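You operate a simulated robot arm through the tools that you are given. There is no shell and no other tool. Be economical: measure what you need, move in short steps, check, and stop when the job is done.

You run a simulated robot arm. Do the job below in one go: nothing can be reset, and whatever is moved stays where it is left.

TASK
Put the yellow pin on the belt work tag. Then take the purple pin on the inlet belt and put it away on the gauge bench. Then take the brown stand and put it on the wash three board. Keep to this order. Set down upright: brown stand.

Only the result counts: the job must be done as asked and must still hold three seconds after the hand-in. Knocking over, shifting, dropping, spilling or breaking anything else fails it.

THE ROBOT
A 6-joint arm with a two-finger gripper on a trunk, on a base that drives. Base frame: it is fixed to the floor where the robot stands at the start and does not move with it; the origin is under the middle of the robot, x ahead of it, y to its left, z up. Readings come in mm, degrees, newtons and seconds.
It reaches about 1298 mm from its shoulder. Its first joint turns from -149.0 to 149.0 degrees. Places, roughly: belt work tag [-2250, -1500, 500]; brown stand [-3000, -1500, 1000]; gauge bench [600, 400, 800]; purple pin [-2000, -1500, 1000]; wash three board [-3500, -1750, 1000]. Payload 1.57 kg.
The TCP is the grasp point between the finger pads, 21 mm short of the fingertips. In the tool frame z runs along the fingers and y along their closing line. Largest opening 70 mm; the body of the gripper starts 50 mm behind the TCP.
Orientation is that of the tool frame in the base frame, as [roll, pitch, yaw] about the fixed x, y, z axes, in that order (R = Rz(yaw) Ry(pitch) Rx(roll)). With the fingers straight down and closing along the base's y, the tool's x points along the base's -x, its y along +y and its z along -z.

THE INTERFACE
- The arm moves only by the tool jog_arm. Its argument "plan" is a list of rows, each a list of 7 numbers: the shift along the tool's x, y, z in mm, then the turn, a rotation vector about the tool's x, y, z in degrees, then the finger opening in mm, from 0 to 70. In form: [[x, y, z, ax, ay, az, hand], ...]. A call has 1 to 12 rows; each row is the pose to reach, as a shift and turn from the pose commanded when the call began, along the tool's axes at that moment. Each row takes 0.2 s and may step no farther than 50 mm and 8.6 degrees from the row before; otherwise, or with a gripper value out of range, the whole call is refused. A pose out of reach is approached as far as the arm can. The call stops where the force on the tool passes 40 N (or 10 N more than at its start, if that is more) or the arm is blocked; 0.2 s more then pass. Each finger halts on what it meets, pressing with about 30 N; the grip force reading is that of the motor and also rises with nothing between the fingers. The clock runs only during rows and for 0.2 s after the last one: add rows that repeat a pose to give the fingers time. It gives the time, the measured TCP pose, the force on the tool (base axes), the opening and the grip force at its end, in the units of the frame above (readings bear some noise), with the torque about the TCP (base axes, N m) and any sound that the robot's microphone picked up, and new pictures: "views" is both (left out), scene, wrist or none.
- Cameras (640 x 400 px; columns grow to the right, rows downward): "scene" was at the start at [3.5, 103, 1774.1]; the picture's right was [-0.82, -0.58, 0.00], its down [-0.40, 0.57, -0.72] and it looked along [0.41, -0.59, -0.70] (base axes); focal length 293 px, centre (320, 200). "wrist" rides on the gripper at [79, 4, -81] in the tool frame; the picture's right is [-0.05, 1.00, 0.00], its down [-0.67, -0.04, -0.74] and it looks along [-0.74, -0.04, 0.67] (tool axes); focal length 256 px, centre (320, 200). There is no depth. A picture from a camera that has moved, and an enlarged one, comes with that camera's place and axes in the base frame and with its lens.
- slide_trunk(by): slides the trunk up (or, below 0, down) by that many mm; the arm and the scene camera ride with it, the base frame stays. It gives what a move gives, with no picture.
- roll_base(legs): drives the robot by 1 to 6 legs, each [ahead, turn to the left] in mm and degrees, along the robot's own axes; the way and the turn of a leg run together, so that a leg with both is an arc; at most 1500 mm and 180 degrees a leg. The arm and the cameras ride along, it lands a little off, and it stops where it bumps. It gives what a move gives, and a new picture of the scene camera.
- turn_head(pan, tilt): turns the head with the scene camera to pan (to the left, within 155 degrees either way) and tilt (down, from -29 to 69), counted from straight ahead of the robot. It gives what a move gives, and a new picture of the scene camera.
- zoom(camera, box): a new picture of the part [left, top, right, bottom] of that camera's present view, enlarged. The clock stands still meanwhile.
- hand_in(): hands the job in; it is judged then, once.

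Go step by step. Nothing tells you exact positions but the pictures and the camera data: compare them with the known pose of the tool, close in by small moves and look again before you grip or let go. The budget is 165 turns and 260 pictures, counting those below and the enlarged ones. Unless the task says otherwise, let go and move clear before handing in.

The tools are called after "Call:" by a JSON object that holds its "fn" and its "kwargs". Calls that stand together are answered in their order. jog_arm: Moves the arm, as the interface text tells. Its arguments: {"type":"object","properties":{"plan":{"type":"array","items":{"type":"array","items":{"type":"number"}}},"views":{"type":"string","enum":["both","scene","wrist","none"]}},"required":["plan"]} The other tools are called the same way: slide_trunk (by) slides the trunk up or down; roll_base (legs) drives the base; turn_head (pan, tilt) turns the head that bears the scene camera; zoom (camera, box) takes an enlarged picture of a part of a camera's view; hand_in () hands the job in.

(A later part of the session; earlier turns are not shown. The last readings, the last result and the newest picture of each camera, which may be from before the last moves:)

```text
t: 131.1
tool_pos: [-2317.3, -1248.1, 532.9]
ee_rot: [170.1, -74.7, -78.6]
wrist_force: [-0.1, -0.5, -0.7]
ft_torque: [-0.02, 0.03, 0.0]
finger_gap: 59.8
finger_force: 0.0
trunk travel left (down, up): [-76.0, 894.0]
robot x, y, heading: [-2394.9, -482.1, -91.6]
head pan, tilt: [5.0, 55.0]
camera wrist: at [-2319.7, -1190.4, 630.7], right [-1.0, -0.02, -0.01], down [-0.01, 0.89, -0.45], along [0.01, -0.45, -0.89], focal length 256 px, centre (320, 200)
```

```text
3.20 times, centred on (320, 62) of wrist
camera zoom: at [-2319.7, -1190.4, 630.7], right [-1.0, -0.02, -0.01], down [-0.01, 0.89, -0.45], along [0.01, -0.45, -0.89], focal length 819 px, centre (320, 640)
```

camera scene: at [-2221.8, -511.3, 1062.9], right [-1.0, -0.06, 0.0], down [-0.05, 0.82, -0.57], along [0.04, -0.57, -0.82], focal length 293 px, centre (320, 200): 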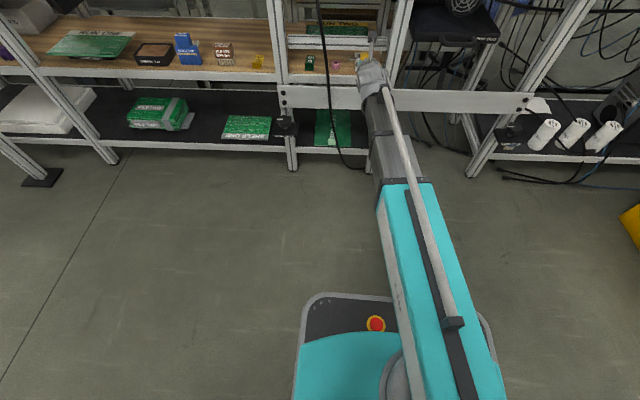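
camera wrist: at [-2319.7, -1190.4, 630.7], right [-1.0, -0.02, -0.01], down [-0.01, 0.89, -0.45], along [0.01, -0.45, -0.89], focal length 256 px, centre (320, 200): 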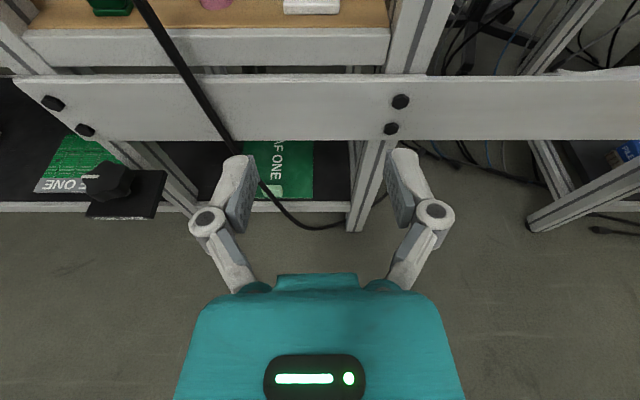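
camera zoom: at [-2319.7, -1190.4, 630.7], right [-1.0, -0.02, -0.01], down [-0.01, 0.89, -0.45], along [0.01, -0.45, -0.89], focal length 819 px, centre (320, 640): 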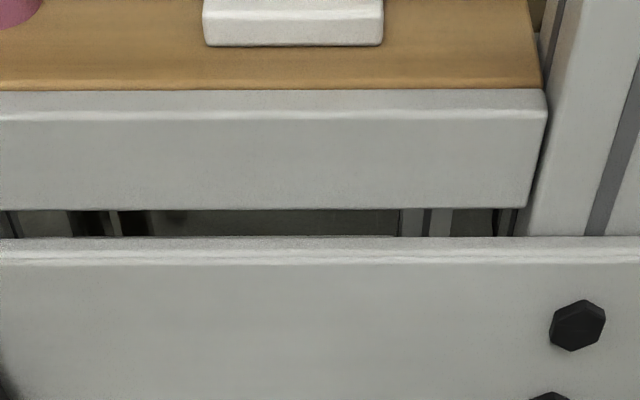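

Call:
{"fn": "jog_arm", "kwargs": {"plan": [[-13, 0, -48, 0, 0, 0, 70], [-26, 0, -96, 0, 0, 0, 70], [-26, 0, -96, 0, 0, 0, 70]], "views": "none"}}

Call:
{"fn": "turn_head", "kwargs": {"pan": 5, "tilt": 30}}

Call:
{"fn": "zoom", "kwargs": {"camera": "scene", "box": [280, 150, 440, 250]}}

```text
t: 131.9
tool_pos: [-2317.4, -1192.8, 533.3]
ee_rot: [170.1, -74.7, -78.6]
wrist_force: [-0.3, -0.1, 0.7]
ft_torque: [0.01, -0.01, 0.0]
finger_gap: 70.0
finger_force: 0.0
out of reach, approached as far as the arm can: row 1, 2, 3
trunk travel left (down, up): [-76.0, 894.0]
robot x, y, heading: [-2398.2, -484.0, -91.3]
head pan, tilt: [5.0, 55.0]
```

```text
t: 132.8
tool_pos: [-2317.9, -1192.0, 532.6]
ee_rot: [170.1, -74.8, -78.6]
wrist_force: [0.0, -0.4, 0.3]
ft_torque: [0.03, 0.03, -0.05]
finger_gap: 69.9
finger_force: 0.0
trunk travel left (down, up): [-76.0, 894.0]
robot x, y, heading: [-2395.2, -480.3, -91.1]
head pan, tilt: [5.0, 30.0]
camera scene: at [-2220.6, -529.5, 1084.8], right [-1.0, -0.06, 0.0], down [-0.03, 0.5, -0.87], along [0.06, -0.86, -0.5], focal length 293 px, centre (320, 200)
```

scene: 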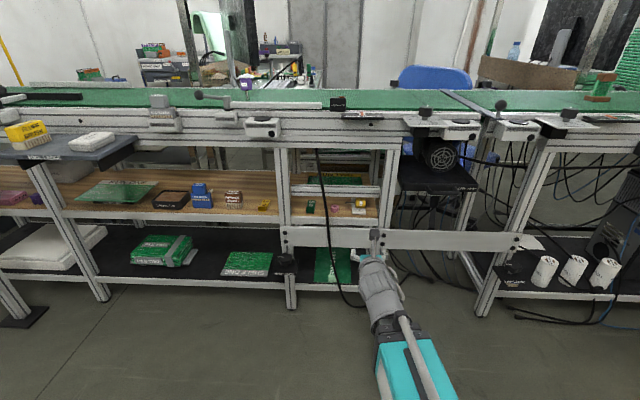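

```text
4.00 times, centred on (360, 200) of scene
camera zoom: at [-2220.6, -529.5, 1084.8], right [-1.0, -0.06, 0.0], down [-0.03, 0.5, -0.87], along [0.06, -0.86, -0.5], focal length 1172 px, centre (160, 200)
```

zoom: 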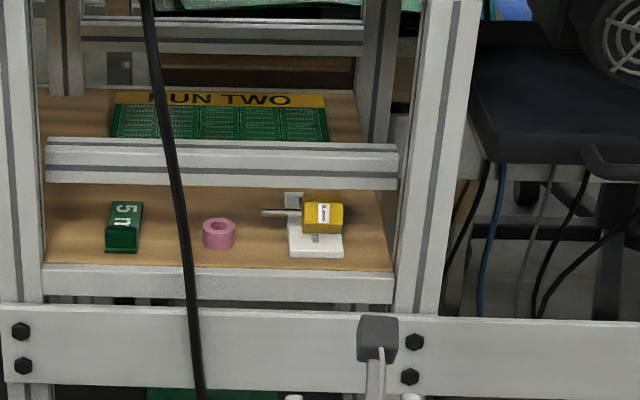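

The yellow pin lies on the tag. Next the purple pin: zooming to triangulate it.

Call:
{"fn": "zoom", "kwargs": {"camera": "scene", "box": [180, 60, 340, 160]}}

Call:
{"fn": "slide_trunk", "kwargs": {"by": 400}}

Call:
{"fn": "slide_trunk", "kwargs": {"by": 350}}

Call:
{"fn": "turn_head", "kwargs": {"pan": 8, "tilt": 40}}

Call:
{"fn": "zoom", "kwargs": {"camera": "scene", "box": [200, 100, 360, 200]}}

```text
4.00 times, centred on (260, 110) of scene
camera zoom: at [-2220.6, -529.5, 1084.8], right [-1.0, -0.06, 0.0], down [-0.03, 0.5, -0.87], along [0.06, -0.86, -0.5], focal length 1172 px, centre (560, 560)
```

zoom: 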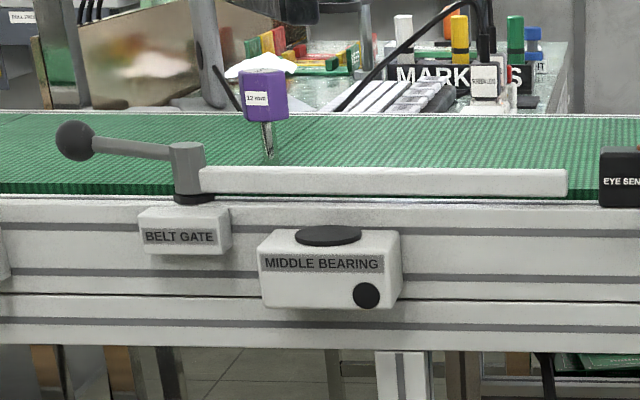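

```text
t: 136.6
tool_pos: [-2317.8, -1192.6, 932.3]
ee_rot: [170.2, -74.8, -78.7]
wrist_force: [-0.2, 0.8, 0.0]
ft_torque: [0.02, -0.01, 0.01]
finger_gap: 69.8
finger_force: 0.0
trunk travel left (down, up): [-476.0, 494.0]
robot x, y, heading: [-2401.0, -480.2, -91.4]
head pan, tilt: [5.0, 30.0]
```

```text
t: 140.1
tool_pos: [-2317.5, -1193.0, 1283.1]
ee_rot: [170.2, -74.7, -78.5]
wrist_force: [-0.2, 0.1, -0.6]
ft_torque: [-0.01, 0.0, -0.01]
finger_gap: 69.9
finger_force: 0.0
trunk travel left (down, up): [-826.0, 144.0]
robot x, y, heading: [-2398.4, -478.3, -91.3]
head pan, tilt: [5.0, 30.0]
```

```text
t: 140.8
tool_pos: [-2317.4, -1193.7, 1282.4]
ee_rot: [170.0, -74.8, -78.6]
wrist_force: [0.2, 0.1, 0.8]
ft_torque: [0.01, -0.03, -0.03]
finger_gap: 70.0
finger_force: 0.1
trunk travel left (down, up): [-826.0, 144.0]
robot x, y, heading: [-2397.0, -480.4, -91.3]
head pan, tilt: [8.0, 40.0]
camera scene: at [-2216.5, -523.8, 1819.6], right [-0.99, -0.12, 0.0], down [-0.07, 0.64, -0.77], along [0.09, -0.76, -0.64], focal length 293 px, centre (320, 200)
```

scene: 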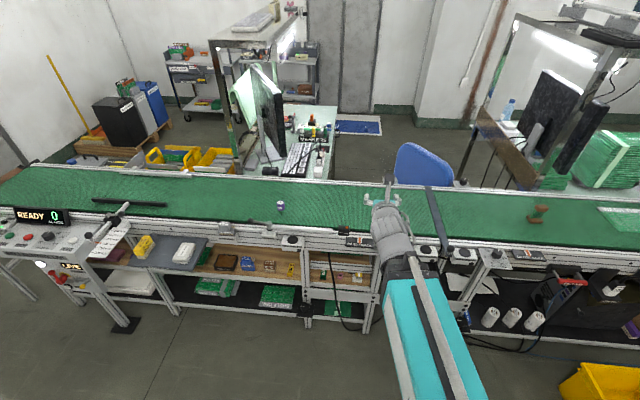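

```text
4.00 times, centred on (280, 150) of scene
camera zoom: at [-2216.5, -523.8, 1819.6], right [-0.99, -0.12, 0.0], down [-0.07, 0.64, -0.77], along [0.09, -0.76, -0.64], focal length 1172 px, centre (480, 400)
```

zoom: 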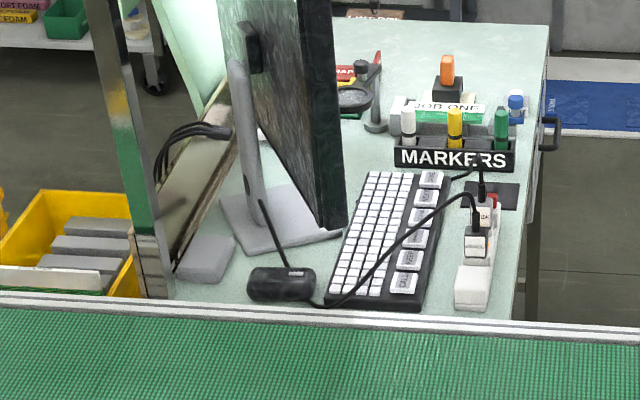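

Purple pin: centre about (-1917, -1508), belt z≈893, head top≈953. I'll return the tool to pointing down with the camera on the robot's side.

Call:
{"fn": "jog_arm", "kwargs": {"plan": [[0, 0, 0, 0, -8.4, 0, 70], [0, 0, 0, 0, -16.8, 0, 70], [0, 0, 0, 0, -25.2, 0, 70], [0, 0, 0, 0, -33.6, 0, 70], [0, 0, 0, 0, -42, 0, 70], [0, 0, 0, 0, -50.4, 0, 70], [0, 0, 0, 0, -58.8, 0, 70], [0, 0, 0, 0, -67.2, 0, 70], [0, 0, 0, 0, -75, 0, 70], [0, 0, 0, 0, -75, 0, 70]], "views": "none"}}

Call:
{"fn": "jog_arm", "kwargs": {"plan": [[0, 0, 0, 0, 0, 8.4, 70], [0, 0, 0, 0, 0, 16.8, 70], [0, 0, 0, 0, 0, 25.2, 70], [0, 0, 0, 0, 0, 33.6, 70], [0, 0, 0, 0, 0, 42, 70], [0, 0, 0, 0, 0, 50.4, 70], [0, 0, 0, 0, 0, 58.8, 70], [0, 0, 0, 0, 0, 67.2, 70], [0, 0, 0, 0, 0, 75.6, 70], [0, 0, 0, 0, 0, 84, 70], [0, 0, 0, 0, 0, 92.4, 70]], "views": "none"}}

Call:
{"fn": "jog_arm", "kwargs": {"plan": [[0, 0, 0, 0, 0, 8.4, 70], [0, 0, 0, 0, 0, 16.8, 70], [0, 0, 0, 0, 0, 25.2, 70], [0, 0, 0, 0, 0, 33.6, 70], [0, 0, 0, 0, 0, 42, 70], [0, 0, 0, 0, 0, 50.4, 70], [0, 0, 0, 0, 0, 58.8, 70], [0, 0, 0, 0, 0, 67.2, 70], [0, 0, 0, 0, 0, 75.6, 70], [0, 0, 0, 0, 0, 84, 70]], "views": "none"}}

```text
t: 143.0
tool_pos: [-2305.9, -1189.6, 1145.9]
ee_rot: [177.3, 0.1, -88.7]
wrist_force: [-0.1, -0.2, 1.4]
ft_torque: [-0.02, 0.0, 0.02]
finger_gap: 70.2
finger_force: 0.0
out of reach, approached as far as the arm can: row 1, 2, 3, 4, 5, 6, 7, 8, 9, 10
trunk travel left (down, up): [-826.0, 144.0]
robot x, y, heading: [-2401.7, -482.1, -91.2]
head pan, tilt: [8.0, 40.0]
```

```text
t: 145.4
tool_pos: [-2306.5, -1189.6, 1145.2]
ee_rot: [-180.0, -2.6, 179.2]
wrist_force: [0.0, 0.4, 0.2]
ft_torque: [0.01, 0.01, -0.01]
finger_gap: 69.7
finger_force: 0.0
trunk travel left (down, up): [-826.0, 144.0]
robot x, y, heading: [-2396.5, -482.7, -91.5]
head pan, tilt: [8.0, 40.0]
```

```text
t: 147.6
tool_pos: [-2306.1, -1189.8, 1144.1]
ee_rot: [-177.4, -0.1, 95.1]
wrist_force: [0.1, -0.3, -0.4]
ft_torque: [0.04, 0.03, 0.02]
finger_gap: 69.9
finger_force: 0.0
trunk travel left (down, up): [-826.0, 144.0]
robot x, y, heading: [-2398.3, -480.3, -91.5]
head pan, tilt: [8.0, 40.0]
```

Call:
{"fn": "roll_base", "kwargs": {"legs": [[0, 60], [470, 0], [0, -60]]}}

Call:
{"fn": "jog_arm", "kwargs": {"plan": [[0, 0, 0, -2.6, 0, 0, 70], [0, 0, 0, -2.6, 0, 0, 70]], "views": "wrist"}}

```text
t: 158.7
tool_pos: [-1894.5, -1436.5, 1144.6]
ee_rot: [-177.4, -0.1, 95.9]
wrist_force: [-0.1, -1.0, -0.9]
ft_torque: [0.03, -0.01, -0.03]
finger_gap: 69.9
finger_force: 0.1
trunk travel left (down, up): [-826.0, 144.0]
robot x, y, heading: [-1974.3, -732.4, -90.4]
head pan, tilt: [8.0, 40.0]
camera scene: at [-1790.2, -770.0, 1819.5], right [-0.99, -0.13, 0.0], down [-0.08, 0.64, -0.77], along [0.1, -0.76, -0.64], focal length 293 px, centre (320, 200)
```

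scene: 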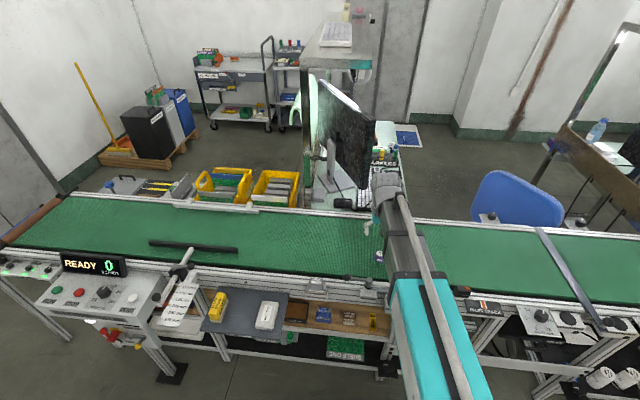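

```text
t: 159.3
tool_pos: [-1894.8, -1437.3, 1144.6]
ee_rot: [179.9, -0.2, 96.0]
wrist_force: [-1.0, -1.1, -0.2]
ft_torque: [0.0, -0.01, 0.0]
finger_gap: 70.2
finger_force: 0.0
trunk travel left (down, up): [-826.0, 144.0]
robot x, y, heading: [-1973.8, -732.2, -90.6]
head pan, tilt: [8.0, 40.0]
camera wrist: at [-1898.1, -1358.0, 1226.6], right [1.0, 0.05, 0.0], down [0.03, -0.67, 0.74], along [0.04, -0.74, -0.67], focal length 256 px, centre (320, 200)
```

wrist: 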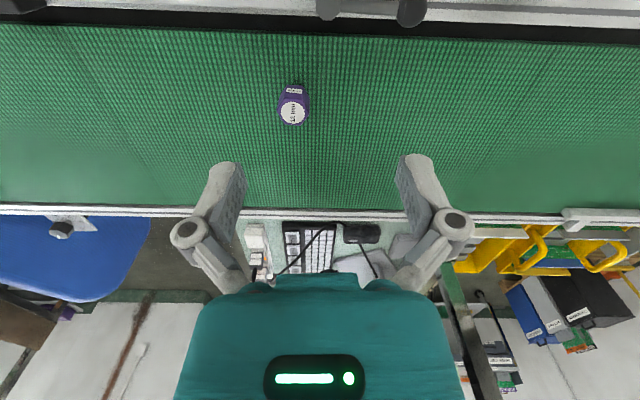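

Call:
{"fn": "jog_arm", "kwargs": {"plan": [[-35, -16, 0, 0, 0, 0, 70], [-69, -31.4, 0, 0, 0, 0, 70], [-69, -31.4, 0, 0, 0, 0, 70]], "views": "none"}}

Call:
{"fn": "slide_trunk", "kwargs": {"by": -130}}

Call:
{"fn": "jog_arm", "kwargs": {"plan": [[0, 0, 0, 0, 0, 0, 70]], "views": "wrist"}}

Call:
{"fn": "zoom", "kwargs": {"camera": "wrist", "box": [220, 80, 420, 205]}}

```text
t: 160.1
tool_pos: [-1919.4, -1507.7, 1146.0]
ee_rot: [-179.9, -0.2, 95.9]
wrist_force: [-0.8, -0.7, 0.1]
ft_torque: [-0.02, 0.02, -0.02]
finger_gap: 70.0
finger_force: 0.0
trunk travel left (down, up): [-826.0, 144.0]
robot x, y, heading: [-1969.2, -729.5, -90.7]
head pan, tilt: [8.0, 40.0]
```

```text
t: 161.7
tool_pos: [-1920.0, -1507.8, 1015.1]
ee_rot: [-180.0, -0.2, 95.9]
wrist_force: [-0.3, -0.2, -0.1]
ft_torque: [0.0, 0.0, -0.03]
finger_gap: 70.1
finger_force: 0.0
trunk travel left (down, up): [-696.0, 274.0]
robot x, y, heading: [-1971.3, -730.8, -90.5]
head pan, tilt: [8.0, 40.0]
```

```text
t: 162.1
tool_pos: [-1919.4, -1509.1, 1014.6]
ee_rot: [180.0, -0.2, 95.9]
wrist_force: [0.4, -0.2, -0.2]
ft_torque: [0.02, 0.01, -0.01]
finger_gap: 69.9
finger_force: 0.1
trunk travel left (down, up): [-696.0, 274.0]
robot x, y, heading: [-1971.0, -731.9, -90.6]
head pan, tilt: [8.0, 40.0]
camera wrist: at [-1923.2, -1429.4, 1096.6], right [1.0, 0.05, 0.0], down [0.03, -0.67, 0.74], along [0.04, -0.74, -0.67], focal length 256 px, centre (320, 200)
```

wrist: 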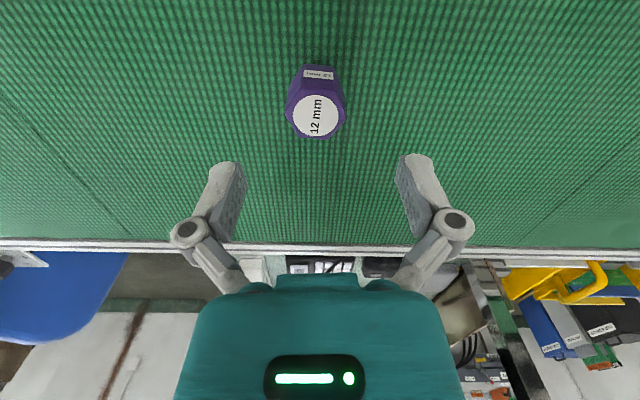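

```text
3.20 times, centred on (320, 142) of wrist
camera zoom: at [-1923.2, -1429.4, 1096.6], right [1.0, 0.05, 0.0], down [0.03, -0.67, 0.74], along [0.04, -0.74, -0.67], focal length 819 px, centre (320, 384)
```

zoom: 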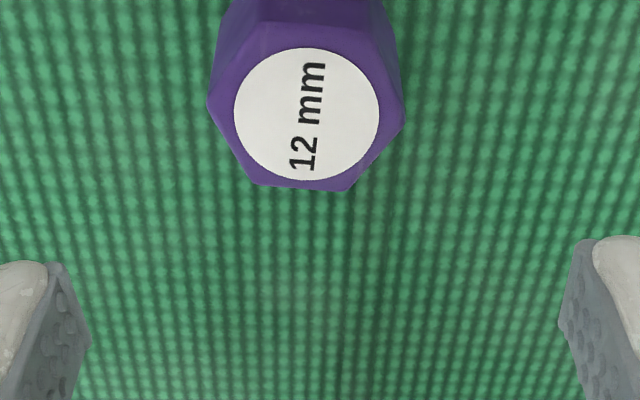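

The pin is centred; its hex flats are 28° off, so I'll rotate the tool -28° and recentre before lowering.

Call:
{"fn": "jog_arm", "kwargs": {"plan": [[-1, -1, 0, 0, 0, -7, 70], [-1.8, -2, 0, 0, 0, -14, 70], [-1.8, -2, 0, 0, 0, -21, 70], [-1.8, -2, 0, 0, 0, -28, 70], [-1.8, -2, 0, 0, 0, -28, 70]], "views": "wrist"}}

Call:
{"fn": "zoom", "kwargs": {"camera": "wrist", "box": [220, 80, 420, 205]}}

```text
t: 163.3
tool_pos: [-1920.3, -1509.6, 1015.5]
ee_rot: [180.0, -0.2, 124.0]
wrist_force: [0.6, -0.8, -0.2]
ft_torque: [0.0, 0.0, 0.03]
finger_gap: 70.0
finger_force: 0.2
trunk travel left (down, up): [-696.0, 274.0]
robot x, y, heading: [-1971.1, -730.7, -90.8]
head pan, tilt: [8.0, 40.0]
camera wrist: at [-1962.0, -1442.3, 1096.5], right [0.86, 0.51, 0.0], down [0.34, -0.58, 0.74], along [0.38, -0.64, -0.67], focal length 256 px, centre (320, 200)
```

wrist: 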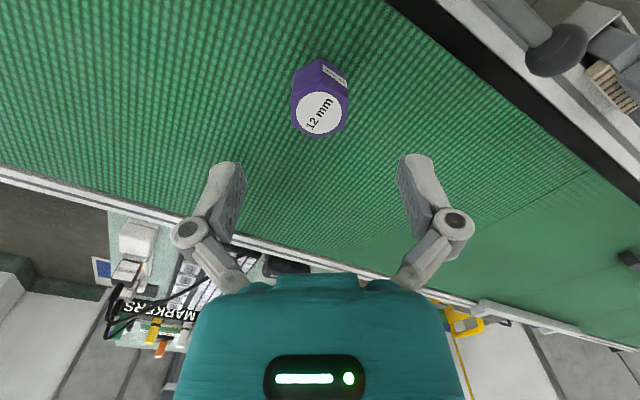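

```text
3.20 times, centred on (320, 142) of wrist
camera zoom: at [-1962.0, -1442.3, 1096.5], right [0.86, 0.51, 0.0], down [0.34, -0.58, 0.74], along [0.38, -0.64, -0.67], focal length 819 px, centre (320, 384)
```

zoom: 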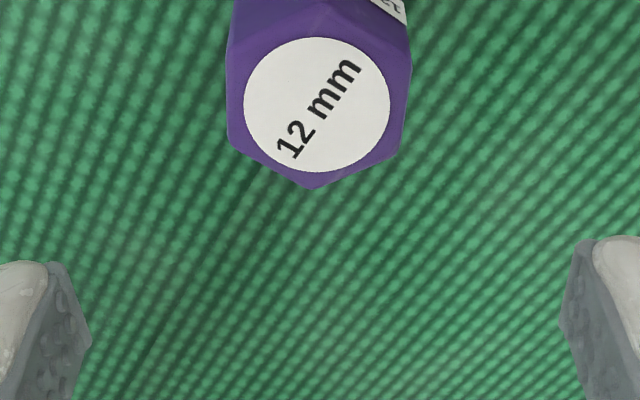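

Call:
{"fn": "slide_trunk", "kwargs": {"by": -71}}

Call:
{"fn": "jog_arm", "kwargs": {"plan": [[-1, 0, 0, 0, 0, 0, 70]], "views": "wrist"}}

```text
t: 164.4
tool_pos: [-1921.7, -1510.7, 943.5]
ee_rot: [179.9, -0.2, 123.9]
wrist_force: [-0.1, 0.7, 0.1]
ft_torque: [-0.03, 0.01, -0.02]
finger_gap: 69.7
finger_force: 0.1
trunk travel left (down, up): [-625.0, 345.0]
robot x, y, heading: [-1977.3, -728.4, -90.6]
head pan, tilt: [8.0, 40.0]
```

```text
t: 164.8
tool_pos: [-1921.0, -1511.2, 944.3]
ee_rot: [179.9, -0.3, 123.9]
wrist_force: [0.3, 0.0, 0.4]
ft_torque: [-0.02, 0.02, -0.01]
finger_gap: 69.9
finger_force: 0.0
trunk travel left (down, up): [-625.0, 345.0]
robot x, y, heading: [-1973.2, -729.8, -90.6]
head pan, tilt: [8.0, 40.0]
camera wrist: at [-1961.3, -1443.2, 1025.5], right [0.86, 0.51, 0.0], down [0.34, -0.58, 0.74], along [0.38, -0.64, -0.67], focal length 256 px, centre (320, 200)
```

wrist: 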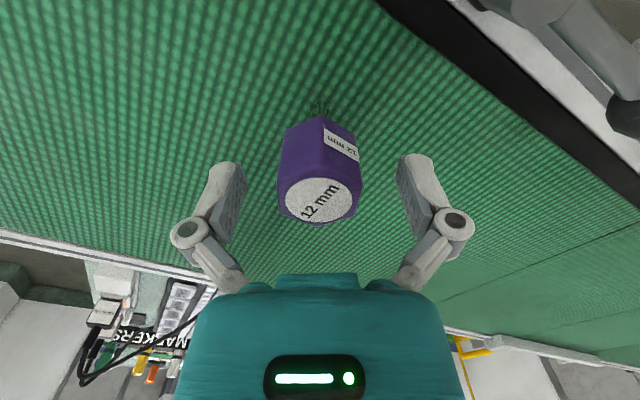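

Head spans z≈921–953, centred. Closing.

Call:
{"fn": "jog_arm", "kwargs": {"plan": [[0, 0, 0, 0, 0, 0, 50], [0, 0, 0, 0, 0, 0, 35], [0, 0, 0, 0, 0, 0, 20], [0, 0, 0, 0, 0, 0, 20], [0, 0, 0, 0, 0, 0, 20], [0, 0, 0, 0, 0, 0, 20]], "views": "none"}}

Call:
{"fn": "slide_trunk", "kwargs": {"by": 200}}

Call:
{"fn": "jog_arm", "kwargs": {"plan": [[0, 0, 0, 0, 0, 0, 20]], "views": "wrist"}}

```text
t: 166.2
tool_pos: [-1919.9, -1510.3, 944.3]
ee_rot: [179.9, -0.2, 123.9]
wrist_force: [-0.6, -0.9, 3.6]
ft_torque: [-0.05, 0.06, 0.0]
finger_gap: 33.2
finger_force: 30.3
trunk travel left (down, up): [-625.0, 345.0]
robot x, y, heading: [-1974.0, -730.6, -90.4]
head pan, tilt: [8.0, 40.0]
```

```text
t: 168.3
tool_pos: [-1920.9, -1510.0, 1143.5]
ee_rot: [179.9, -0.2, 123.8]
wrist_force: [-0.2, -0.3, -1.1]
ft_torque: [0.01, 0.01, -0.04]
finger_gap: 33.1
finger_force: 29.9
trunk travel left (down, up): [-825.0, 145.0]
robot x, y, heading: [-1972.8, -730.4, -90.5]
head pan, tilt: [8.0, 40.0]
```

```text
t: 168.7
tool_pos: [-1920.1, -1510.8, 1143.8]
ee_rot: [179.9, -0.2, 123.9]
wrist_force: [0.6, -0.1, -0.4]
ft_torque: [0.04, -0.01, 0.02]
finger_gap: 33.0
finger_force: 29.7
trunk travel left (down, up): [-825.0, 145.0]
robot x, y, heading: [-1972.6, -729.7, -90.6]
head pan, tilt: [8.0, 40.0]
camera wrist: at [-1961.3, -1443.3, 1225.4], right [0.86, 0.51, 0.0], down [0.34, -0.58, 0.74], along [0.38, -0.64, -0.67], focal length 256 px, centre (320, 200)
```

wrist: 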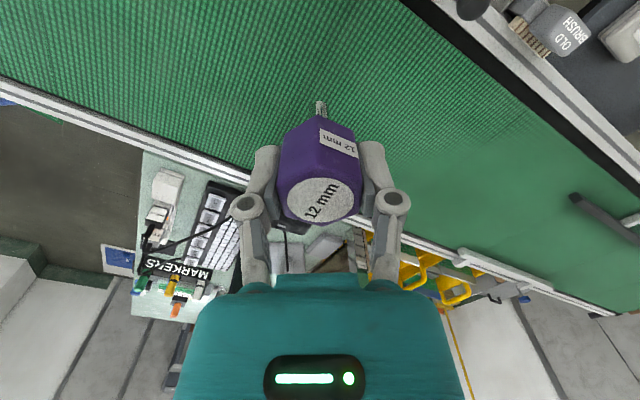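

Purple pin held. Backing off, turning left, and driving to the gauge bench.

Call:
{"fn": "roll_base", "kwargs": {"legs": [[-340, 0], [0, 45], [0, 45.5], [1000, 0], [500, 0]]}}

Call:
{"fn": "turn_head", "kwargs": {"pan": -10, "tilt": 50}}

```text
t: 186.5
tool_pos: [314.2, -307.9, 1143.1]
ee_rot: [179.9, -0.2, -145.1]
wrist_force: [-0.6, 0.4, 0.2]
ft_torque: [-0.01, 0.01, -0.02]
finger_gap: 33.1
finger_force: 30.2
trunk travel left (down, up): [-825.0, 145.0]
robot x, y, heading: [-467.0, -372.9, 0.7]
head pan, tilt: [8.0, 40.0]
camera scene: at [-427.2, -187.3, 1818.5], right [0.15, -0.99, 0.0], down [-0.64, -0.1, -0.77], along [0.76, 0.12, -0.64], focal length 293 px, centre (320, 200)
```

scene: 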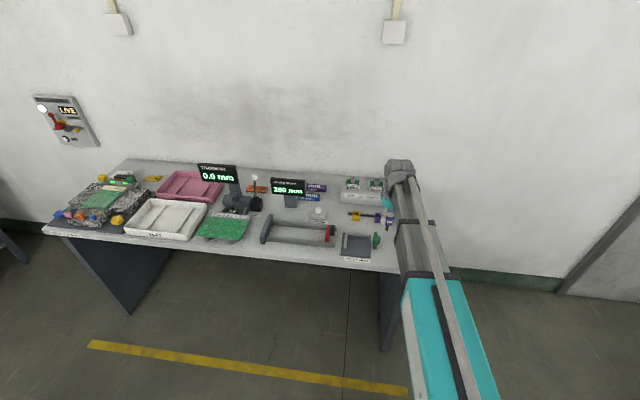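

```text
t: 187.3
tool_pos: [314.1, -307.2, 1144.3]
ee_rot: [179.9, -0.2, -145.1]
wrist_force: [-0.6, -0.1, 0.3]
ft_torque: [0.0, 0.03, -0.01]
finger_gap: 33.0
finger_force: 30.0
trunk travel left (down, up): [-825.0, 145.0]
robot x, y, heading: [-466.8, -370.3, 0.7]
head pan, tilt: [-10.0, 50.0]
camera scene: at [-435.5, -212.7, 1804.4], right [-0.16, -0.99, 0.0], down [-0.76, 0.12, -0.64], along [0.63, -0.1, -0.77], focal length 293 px, centre (320, 200)
```

scene: 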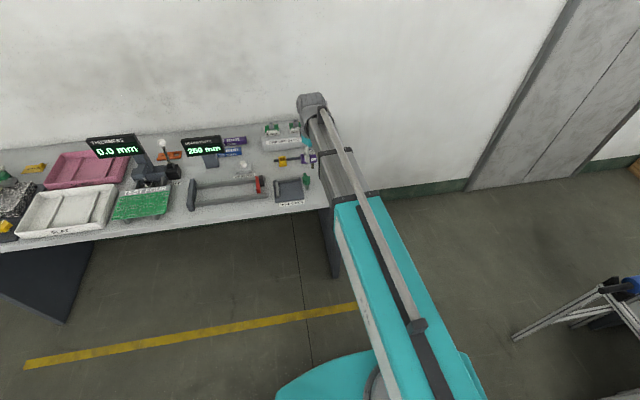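

Call:
{"fn": "roll_base", "kwargs": {"legs": [[250, 0]]}}

Call:
{"fn": "jog_arm", "kwargs": {"plan": [[0, 0, 0, 0, 0, 0, 20]], "views": "wrist"}}

```text
t: 189.4
tool_pos: [568.1, -301.6, 1142.9]
ee_rot: [179.9, -0.2, -144.8]
wrist_force: [0.4, 0.0, -0.3]
ft_torque: [-0.02, 0.0, -0.01]
finger_gap: 33.0
finger_force: 30.0
trunk travel left (down, up): [-825.0, 145.0]
robot x, y, heading: [-210.6, -368.1, 1.1]
head pan, tilt: [-10.0, 50.0]
camera scene: at [-183.4, -209.1, 1804.3], right [-0.16, -0.99, 0.0], down [-0.76, 0.12, -0.64], along [0.63, -0.1, -0.77], focal length 293 px, centre (320, 200)
```

scene: 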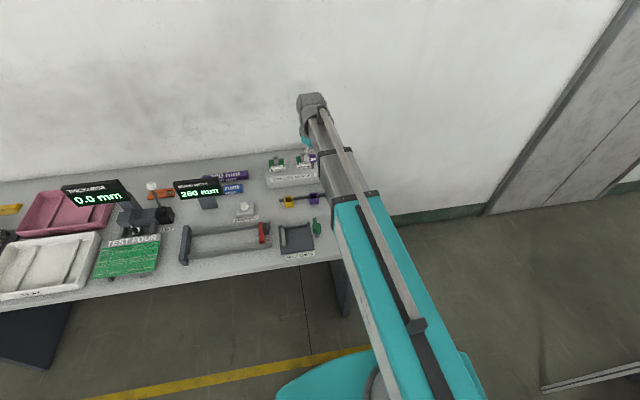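

```text
t: 189.8
tool_pos: [566.5, -300.6, 1143.1]
ee_rot: [179.9, -0.2, -144.9]
wrist_force: [0.5, 0.3, 0.1]
ft_torque: [-0.02, 0.0, 0.01]
finger_gap: 33.0
finger_force: 30.0
trunk travel left (down, up): [-825.0, 145.0]
robot x, y, heading: [-212.4, -365.2, 1.0]
head pan, tilt: [-10.0, 50.0]
camera wrist: at [499.2, -343.3, 1225.5], right [-0.53, 0.85, 0.0], down [0.57, 0.35, 0.74], along [0.63, 0.4, -0.67], focal length 256 px, centre (320, 200)
```

wrist: 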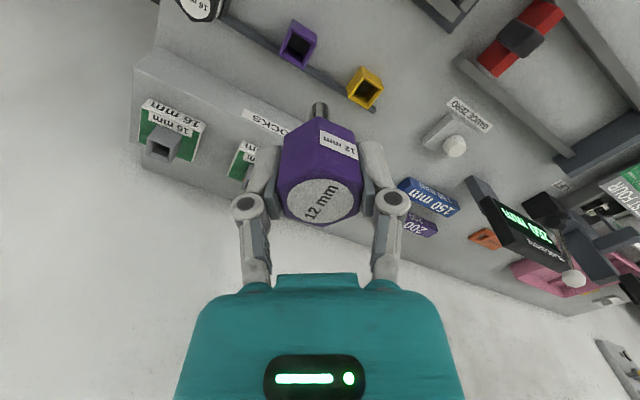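

Call:
{"fn": "jog_arm", "kwargs": {"plan": [[-25.7, -27.8, 0, 0, 0, 0, 20], [-25.7, -27.8, 0, 0, 0, 0, 20]], "views": "none"}}

Call:
{"fn": "slide_trunk", "kwargs": {"by": -160}}

Call:
{"fn": "jog_arm", "kwargs": {"plan": [[0, 0, 0, 0, 0, 0, 20]], "views": "both"}}

Call:
{"fn": "zoom", "kwargs": {"camera": "wrist", "box": [220, 30, 420, 155]}}

```text
t: 190.4
tool_pos: [603.4, -308.6, 1144.9]
ee_rot: [180.0, -0.2, -145.0]
wrist_force: [0.1, -0.6, -0.9]
ft_torque: [0.01, -0.01, 0.0]
finger_gap: 33.3
finger_force: 30.0
trunk travel left (down, up): [-825.0, 145.0]
robot x, y, heading: [-213.9, -368.0, 1.1]
head pan, tilt: [-10.0, 50.0]
```

```text
t: 192.2
tool_pos: [601.7, -307.6, 984.8]
ee_rot: [179.9, -0.2, -144.9]
wrist_force: [1.1, 0.2, -0.6]
ft_torque: [0.01, 0.02, -0.01]
finger_gap: 33.0
finger_force: 30.0
trunk travel left (down, up): [-665.0, 305.0]
robot x, y, heading: [-212.5, -369.5, 1.1]
head pan, tilt: [-10.0, 50.0]
```

```text
t: 192.6
tool_pos: [602.7, -309.5, 984.0]
ee_rot: [179.9, -0.2, -144.9]
wrist_force: [0.8, -0.4, -0.5]
ft_torque: [0.02, -0.01, -0.01]
finger_gap: 33.2
finger_force: 29.4
trunk travel left (down, up): [-665.0, 305.0]
robot x, y, heading: [-215.5, -366.2, 1.1]
head pan, tilt: [-10.0, 50.0]
camera scene: at [-184.0, -209.1, 1644.4], right [-0.16, -0.99, 0.0], down [-0.76, 0.12, -0.64], along [0.63, -0.1, -0.77], focal length 293 px, centre (320, 200)
camera wrist: at [535.4, -350.7, 1065.5], right [-0.53, 0.85, 0.0], down [0.57, 0.35, 0.74], along [0.63, 0.4, -0.67], focal length 256 px, centre (320, 200)
```

scene: 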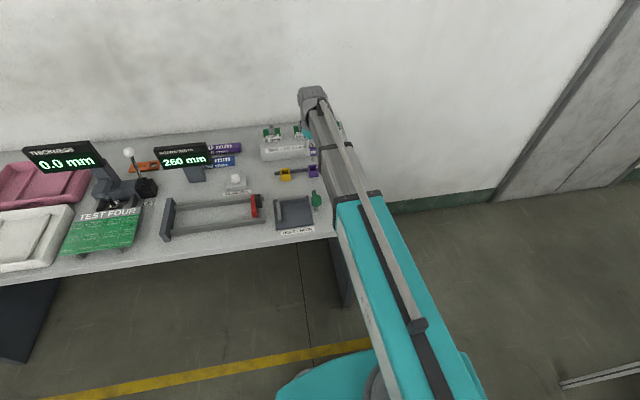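
wrist: 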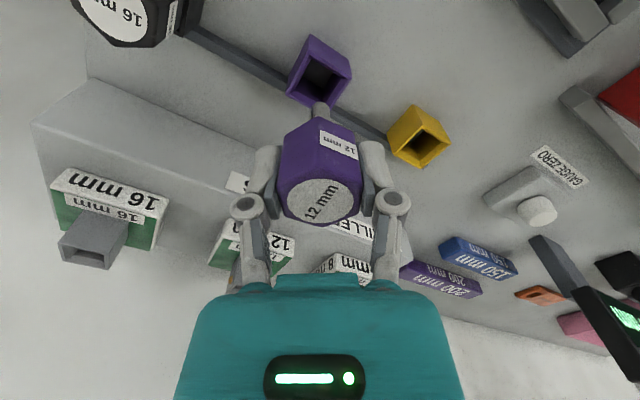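

```text
3.20 times, centred on (320, 92) of wrist
camera zoom: at [535.4, -350.7, 1065.5], right [-0.53, 0.85, 0.0], down [0.57, 0.35, 0.74], along [0.63, 0.4, -0.67], focal length 819 px, centre (320, 544)
```

zoom: 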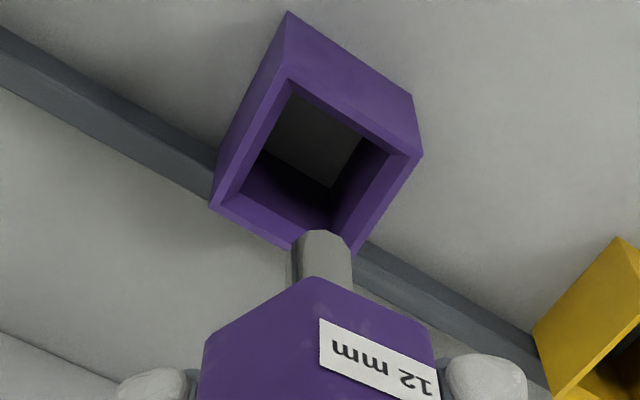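

The holder is about 3 mm further forward; adjusting and lowering to just above the rim.

Call:
{"fn": "jog_arm", "kwargs": {"plan": [[-3, 1.5, 0, 0, 0, 0, 20], [-3, 1.5, 0, 0, 0, 0, 20]], "views": "none"}}

Call:
{"fn": "slide_trunk", "kwargs": {"by": -42}}

Call:
{"fn": "jog_arm", "kwargs": {"plan": [[0, 0, 0, 0, 0, 0, 20]], "views": "wrist"}}

Call:
{"fn": "zoom", "kwargs": {"camera": "wrist", "box": [220, 60, 420, 185]}}

```text
t: 193.2
tool_pos: [604.3, -304.6, 984.2]
ee_rot: [179.8, -0.1, -144.9]
wrist_force: [-0.3, -0.3, -0.1]
ft_torque: [0.0, 0.0, -0.01]
finger_gap: 33.2
finger_force: 29.6
trunk travel left (down, up): [-665.0, 305.0]
robot x, y, heading: [-211.5, -366.7, 1.1]
head pan, tilt: [-10.0, 50.0]
```

```text
t: 194.1
tool_pos: [604.1, -304.1, 942.2]
ee_rot: [179.9, -0.3, -144.8]
wrist_force: [0.8, -1.0, 0.1]
ft_torque: [-0.02, -0.01, 0.09]
finger_gap: 33.2
finger_force: 29.8
trunk travel left (down, up): [-623.0, 347.0]
robot x, y, heading: [-212.2, -366.4, 0.9]
head pan, tilt: [-10.0, 50.0]
```

```text
t: 194.5
tool_pos: [603.4, -305.5, 942.0]
ee_rot: [179.9, -0.2, -144.9]
wrist_force: [0.2, 0.6, -1.6]
ft_torque: [-0.01, 0.0, -0.01]
finger_gap: 33.1
finger_force: 29.6
trunk travel left (down, up): [-623.0, 347.0]
robot x, y, heading: [-211.0, -370.0, 1.2]
head pan, tilt: [-10.0, 50.0]
camera wrist: at [536.9, -347.8, 1023.5], right [-0.53, 0.85, 0.0], down [0.57, 0.35, 0.74], along [0.63, 0.4, -0.67], focal length 256 px, centre (320, 200)
```

wrist: 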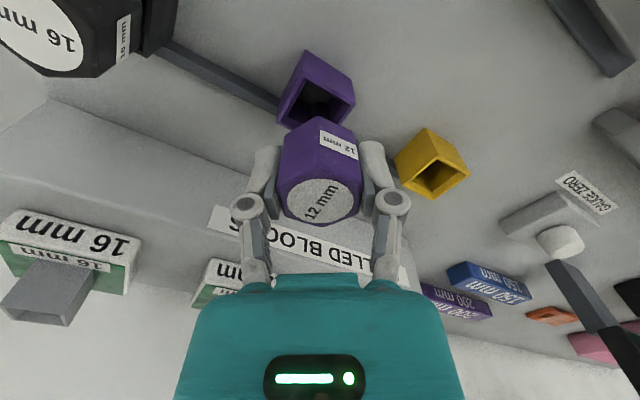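

```text
3.20 times, centred on (320, 122) of wrist
camera zoom: at [536.9, -347.8, 1023.5], right [-0.53, 0.85, 0.0], down [0.57, 0.35, 0.74], along [0.63, 0.4, -0.67], focal length 819 px, centre (320, 448)
```

zoom: 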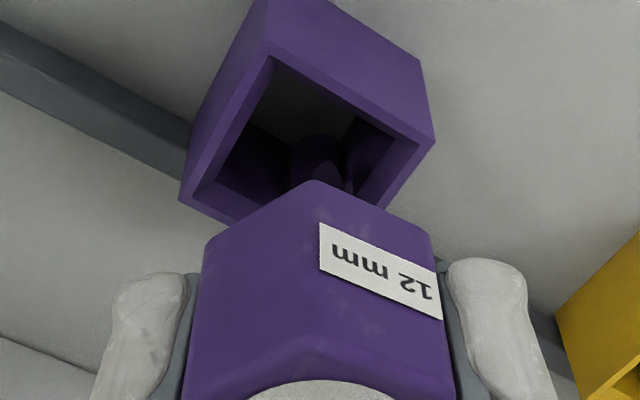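

Tip is over the opening. A small sideways correction, then lower in.

Call:
{"fn": "jog_arm", "kwargs": {"plan": [[-1, -2, 0, 0, 0, 0, 20], [-1, -2, 0, 0, 0, 0, 20]], "views": "none"}}

Call:
{"fn": "slide_trunk", "kwargs": {"by": -28}}

Call:
{"fn": "jog_arm", "kwargs": {"plan": [[0, 0, 0, 0, 0, 0, 20]], "views": "both"}}

Call:
{"fn": "zoom", "kwargs": {"camera": "wrist", "box": [220, 80, 420, 205]}}

```text
t: 195.1
tool_pos: [605.7, -307.0, 941.8]
ee_rot: [179.9, -0.2, -144.9]
wrist_force: [0.5, 0.0, 0.2]
ft_torque: [0.03, -0.06, -0.01]
finger_gap: 33.2
finger_force: 30.0
trunk travel left (down, up): [-623.0, 347.0]
robot x, y, heading: [-214.8, -368.0, 1.0]
head pan, tilt: [-10.0, 50.0]
```

```text
t: 195.8
tool_pos: [605.8, -306.5, 913.5]
ee_rot: [-180.0, -0.2, -144.9]
wrist_force: [0.2, 0.5, -0.5]
ft_torque: [0.01, 0.01, -0.01]
finger_gap: 33.3
finger_force: 30.0
trunk travel left (down, up): [-595.0, 375.0]
robot x, y, heading: [-213.3, -365.4, 1.1]
head pan, tilt: [-10.0, 50.0]
```

```text
t: 196.2
tool_pos: [605.6, -306.0, 914.9]
ee_rot: [179.8, -0.2, -144.9]
wrist_force: [-0.9, 0.6, 0.5]
ft_torque: [-0.01, 0.02, -0.02]
finger_gap: 32.9
finger_force: 30.2
trunk travel left (down, up): [-595.0, 375.0]
robot x, y, heading: [-212.3, -370.3, 1.0]
head pan, tilt: [-10.0, 50.0]
camera scene: at [-184.0, -209.1, 1574.4], right [-0.16, -0.99, 0.0], down [-0.76, 0.12, -0.64], along [0.63, -0.1, -0.77], focal length 293 px, centre (320, 200)
camera wrist: at [538.4, -349.0, 995.5], right [-0.53, 0.85, 0.0], down [0.57, 0.35, 0.74], along [0.63, 0.4, -0.67], focal length 256 px, centre (320, 200)
```

scene: 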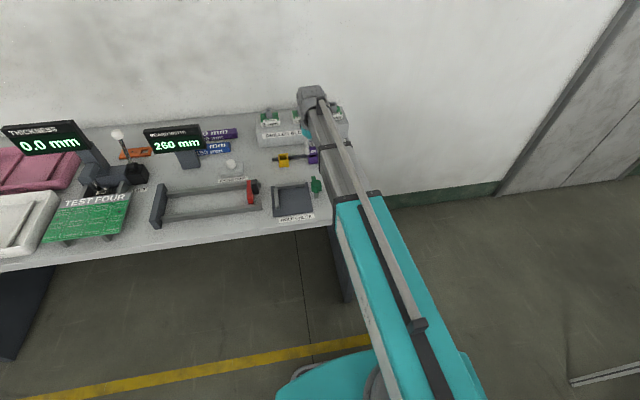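
wrist: 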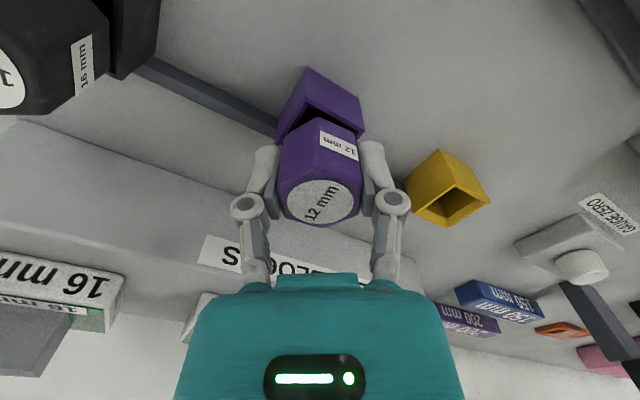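

```text
3.20 times, centred on (320, 142) of wrist
camera zoom: at [538.4, -349.0, 995.5], right [-0.53, 0.85, 0.0], down [0.57, 0.35, 0.74], along [0.63, 0.4, -0.67], focal length 819 px, centre (320, 384)
```

zoom: 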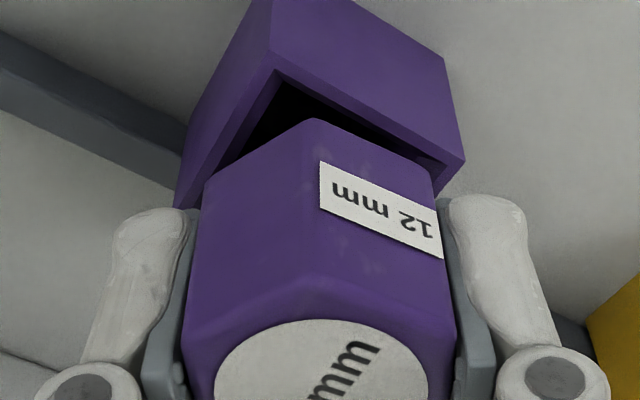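

Call:
{"fn": "slide_trunk", "kwargs": {"by": -8}}

Call:
{"fn": "slide_trunk", "kwargs": {"by": -3}}

```text
t: 196.8
tool_pos: [603.3, -306.4, 906.8]
ee_rot: [180.0, -0.2, -144.9]
wrist_force: [-0.6, 0.7, 10.3]
ft_torque: [-0.04, 0.02, -0.01]
finger_gap: 33.1
finger_force: 29.5
trunk travel left (down, up): [-587.0, 383.0]
robot x, y, heading: [-212.0, -363.7, 1.0]
head pan, tilt: [-10.0, 50.0]
```

```text
t: 197.3
tool_pos: [605.0, -307.2, 903.3]
ee_rot: [180.0, -0.2, -144.9]
wrist_force: [-1.9, 1.1, 14.2]
ft_torque: [0.07, 0.09, 0.01]
finger_gap: 32.8
finger_force: 30.0
trunk travel left (down, up): [-584.0, 386.0]
robot x, y, heading: [-212.0, -368.2, 1.0]
head pan, tilt: [-10.0, 50.0]
```

Call:
{"fn": "jog_arm", "kwargs": {"plan": [[0, 0, 0, 0, 0, 0, 20]], "views": "wrist"}}

Call:
{"fn": "zoom", "kwargs": {"camera": "wrist", "box": [220, 80, 420, 205]}}

```text
t: 197.7
tool_pos: [603.3, -305.4, 904.0]
ee_rot: [179.8, -0.1, -144.9]
wrist_force: [-2.3, -0.2, 12.9]
ft_torque: [0.03, 0.1, 0.0]
finger_gap: 32.7
finger_force: 30.1
trunk travel left (down, up): [-584.0, 386.0]
robot x, y, heading: [-213.6, -369.2, 1.2]
head pan, tilt: [-10.0, 50.0]
camera wrist: at [537.2, -349.0, 985.4], right [-0.53, 0.85, 0.0], down [0.57, 0.35, 0.74], along [0.63, 0.4, -0.67], focal length 256 px, centre (320, 200)
```

wrist: 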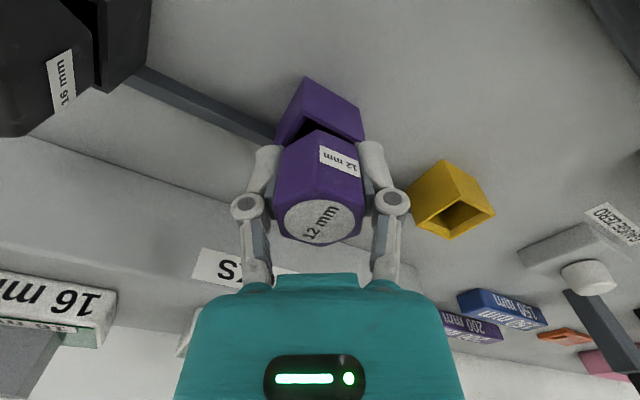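

```text
3.20 times, centred on (320, 142) of wrist
camera zoom: at [537.2, -349.0, 985.4], right [-0.53, 0.85, 0.0], down [0.57, 0.35, 0.74], along [0.63, 0.4, -0.67], focal length 819 px, centre (320, 384)
```

zoom: 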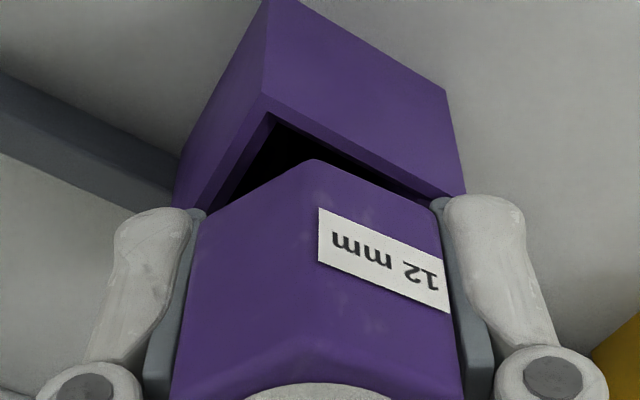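

The tip is resting on the holder's floor (the pin slid slightly in the grip). Releasing.

Call:
{"fn": "jog_arm", "kwargs": {"plan": [[0, 0, 0, 0, 0, 0, 40], [0, 0, 0, 0, 0, 0, 55], [0, 0, 0, 0, 0, 0, 70], [0, 0, 0, 0, 0, 0, 70], [0, 0, 0, 0, 0, 0, 70]], "views": "wrist"}}

```text
t: 198.9
tool_pos: [605.1, -305.5, 903.1]
ee_rot: [179.9, -0.2, -144.9]
wrist_force: [-0.3, 0.1, 0.3]
ft_torque: [-0.01, -0.01, 0.03]
finger_gap: 70.0
finger_force: 0.1
trunk travel left (down, up): [-584.0, 386.0]
robot x, y, heading: [-213.5, -367.4, 1.1]
head pan, tilt: [-10.0, 50.0]
camera wrist: at [538.4, -349.0, 984.5], right [-0.53, 0.85, 0.0], down [0.57, 0.35, 0.74], along [0.63, 0.4, -0.67], focal length 256 px, centre (320, 200)
```

wrist: 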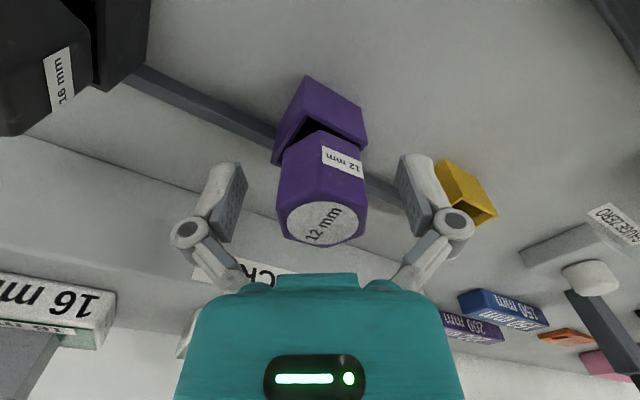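

Call:
{"fn": "slide_trunk", "kwargs": {"by": 240}}

Call:
{"fn": "jog_arm", "kwargs": {"plan": [[0, 0, 0, 0, 0, 0, 70]], "views": "wrist"}}

Call:
{"fn": "zoom", "kwargs": {"camera": "wrist", "box": [220, 0, 420, 125]}}

```text
t: 201.4
tool_pos: [604.7, -307.2, 1142.1]
ee_rot: [179.8, -0.2, -144.8]
wrist_force: [0.4, -0.3, -0.7]
ft_torque: [0.0, -0.01, -0.01]
finger_gap: 69.7
finger_force: 0.0
trunk travel left (down, up): [-824.0, 146.0]
robot x, y, heading: [-211.6, -369.7, 1.2]
head pan, tilt: [-10.0, 50.0]
```

```text
t: 201.8
tool_pos: [606.4, -306.7, 1143.4]
ee_rot: [179.9, -0.1, -144.9]
wrist_force: [-0.1, -0.7, -0.5]
ft_torque: [-0.02, 0.01, 0.01]
finger_gap: 69.9
finger_force: 0.0
trunk travel left (down, up): [-824.0, 146.0]
robot x, y, heading: [-214.0, -365.5, 1.2]
head pan, tilt: [-10.0, 50.0]
camera wrist: at [538.4, -349.0, 1224.5], right [-0.53, 0.85, 0.0], down [0.57, 0.35, 0.74], along [0.63, 0.4, -0.67], focal length 256 px, centre (320, 200)
```

wrist: 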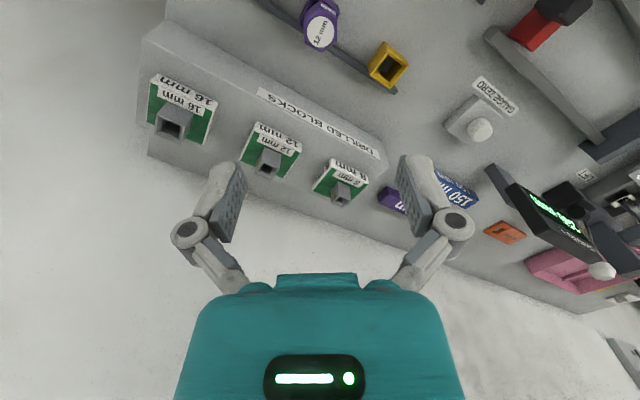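

```text
3.20 times, centred on (320, 62) of wrist
camera zoom: at [538.4, -349.0, 1224.5], right [-0.53, 0.85, 0.0], down [0.57, 0.35, 0.74], along [0.63, 0.4, -0.67], focal length 819 px, centre (320, 640)
```

zoom: 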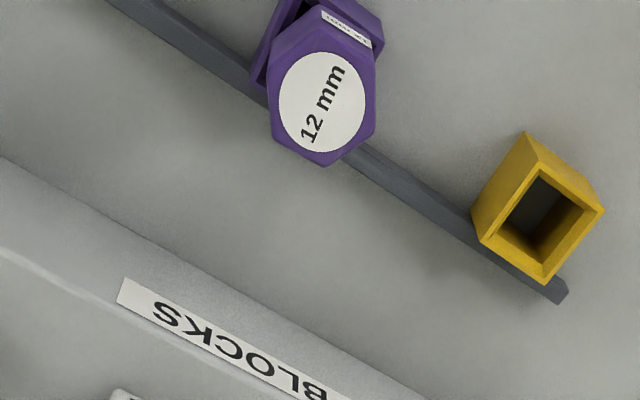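

Purple pin is in its holder. Now to the brown stand: backing away and driving down the aisle.

Call:
{"fn": "roll_base", "kwargs": {"legs": [[-320, 0], [0, 6], [-1000, 0], [-950, 0]]}}

Call:
{"fn": "roll_base", "kwargs": {"legs": [[0, -78], [0, -79]]}}

```text
t: 216.5
tool_pos: [-1658.1, -460.0, 1142.7]
ee_rot: [179.9, -0.1, -138.8]
wrist_force: [1.0, -0.8, 0.1]
ft_torque: [-0.03, -0.03, 0.01]
finger_gap: 70.2
finger_force: 0.0
trunk travel left (down, up): [-824.0, 146.0]
robot x, y, heading: [-2462.8, -604.8, 7.1]
head pan, tilt: [-10.0, 50.0]
camera scene: at [-2453.6, -445.6, 1803.4], right [-0.05, -1.0, 0.0], down [-0.77, 0.04, -0.64], along [0.64, -0.03, -0.77], focal length 293 px, centre (320, 200)
```

scene: 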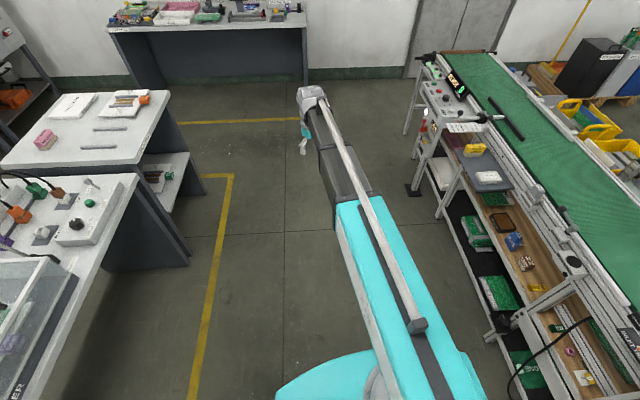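

```text
t: 226.9
tool_pos: [-3149.1, -1065.9, 1142.1]
ee_rot: [180.0, -0.3, 64.8]
wrist_force: [0.2, -0.3, -0.2]
ft_torque: [-0.01, -0.01, -0.03]
finger_gap: 69.9
finger_force: 0.0
trunk travel left (down, up): [-824.0, 146.0]
robot x, y, heading: [-2424.5, -683.4, -149.3]
head pan, tilt: [-10.0, 50.0]
camera scene: at [-2370.7, -833.4, 1803.4], right [-0.35, 0.94, 0.0], down [0.72, 0.27, -0.64], along [-0.6, -0.22, -0.77], focal length 293 px, centre (320, 200)
```

scene: 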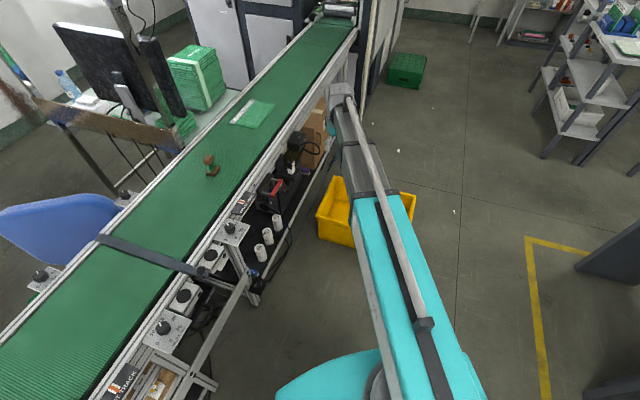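

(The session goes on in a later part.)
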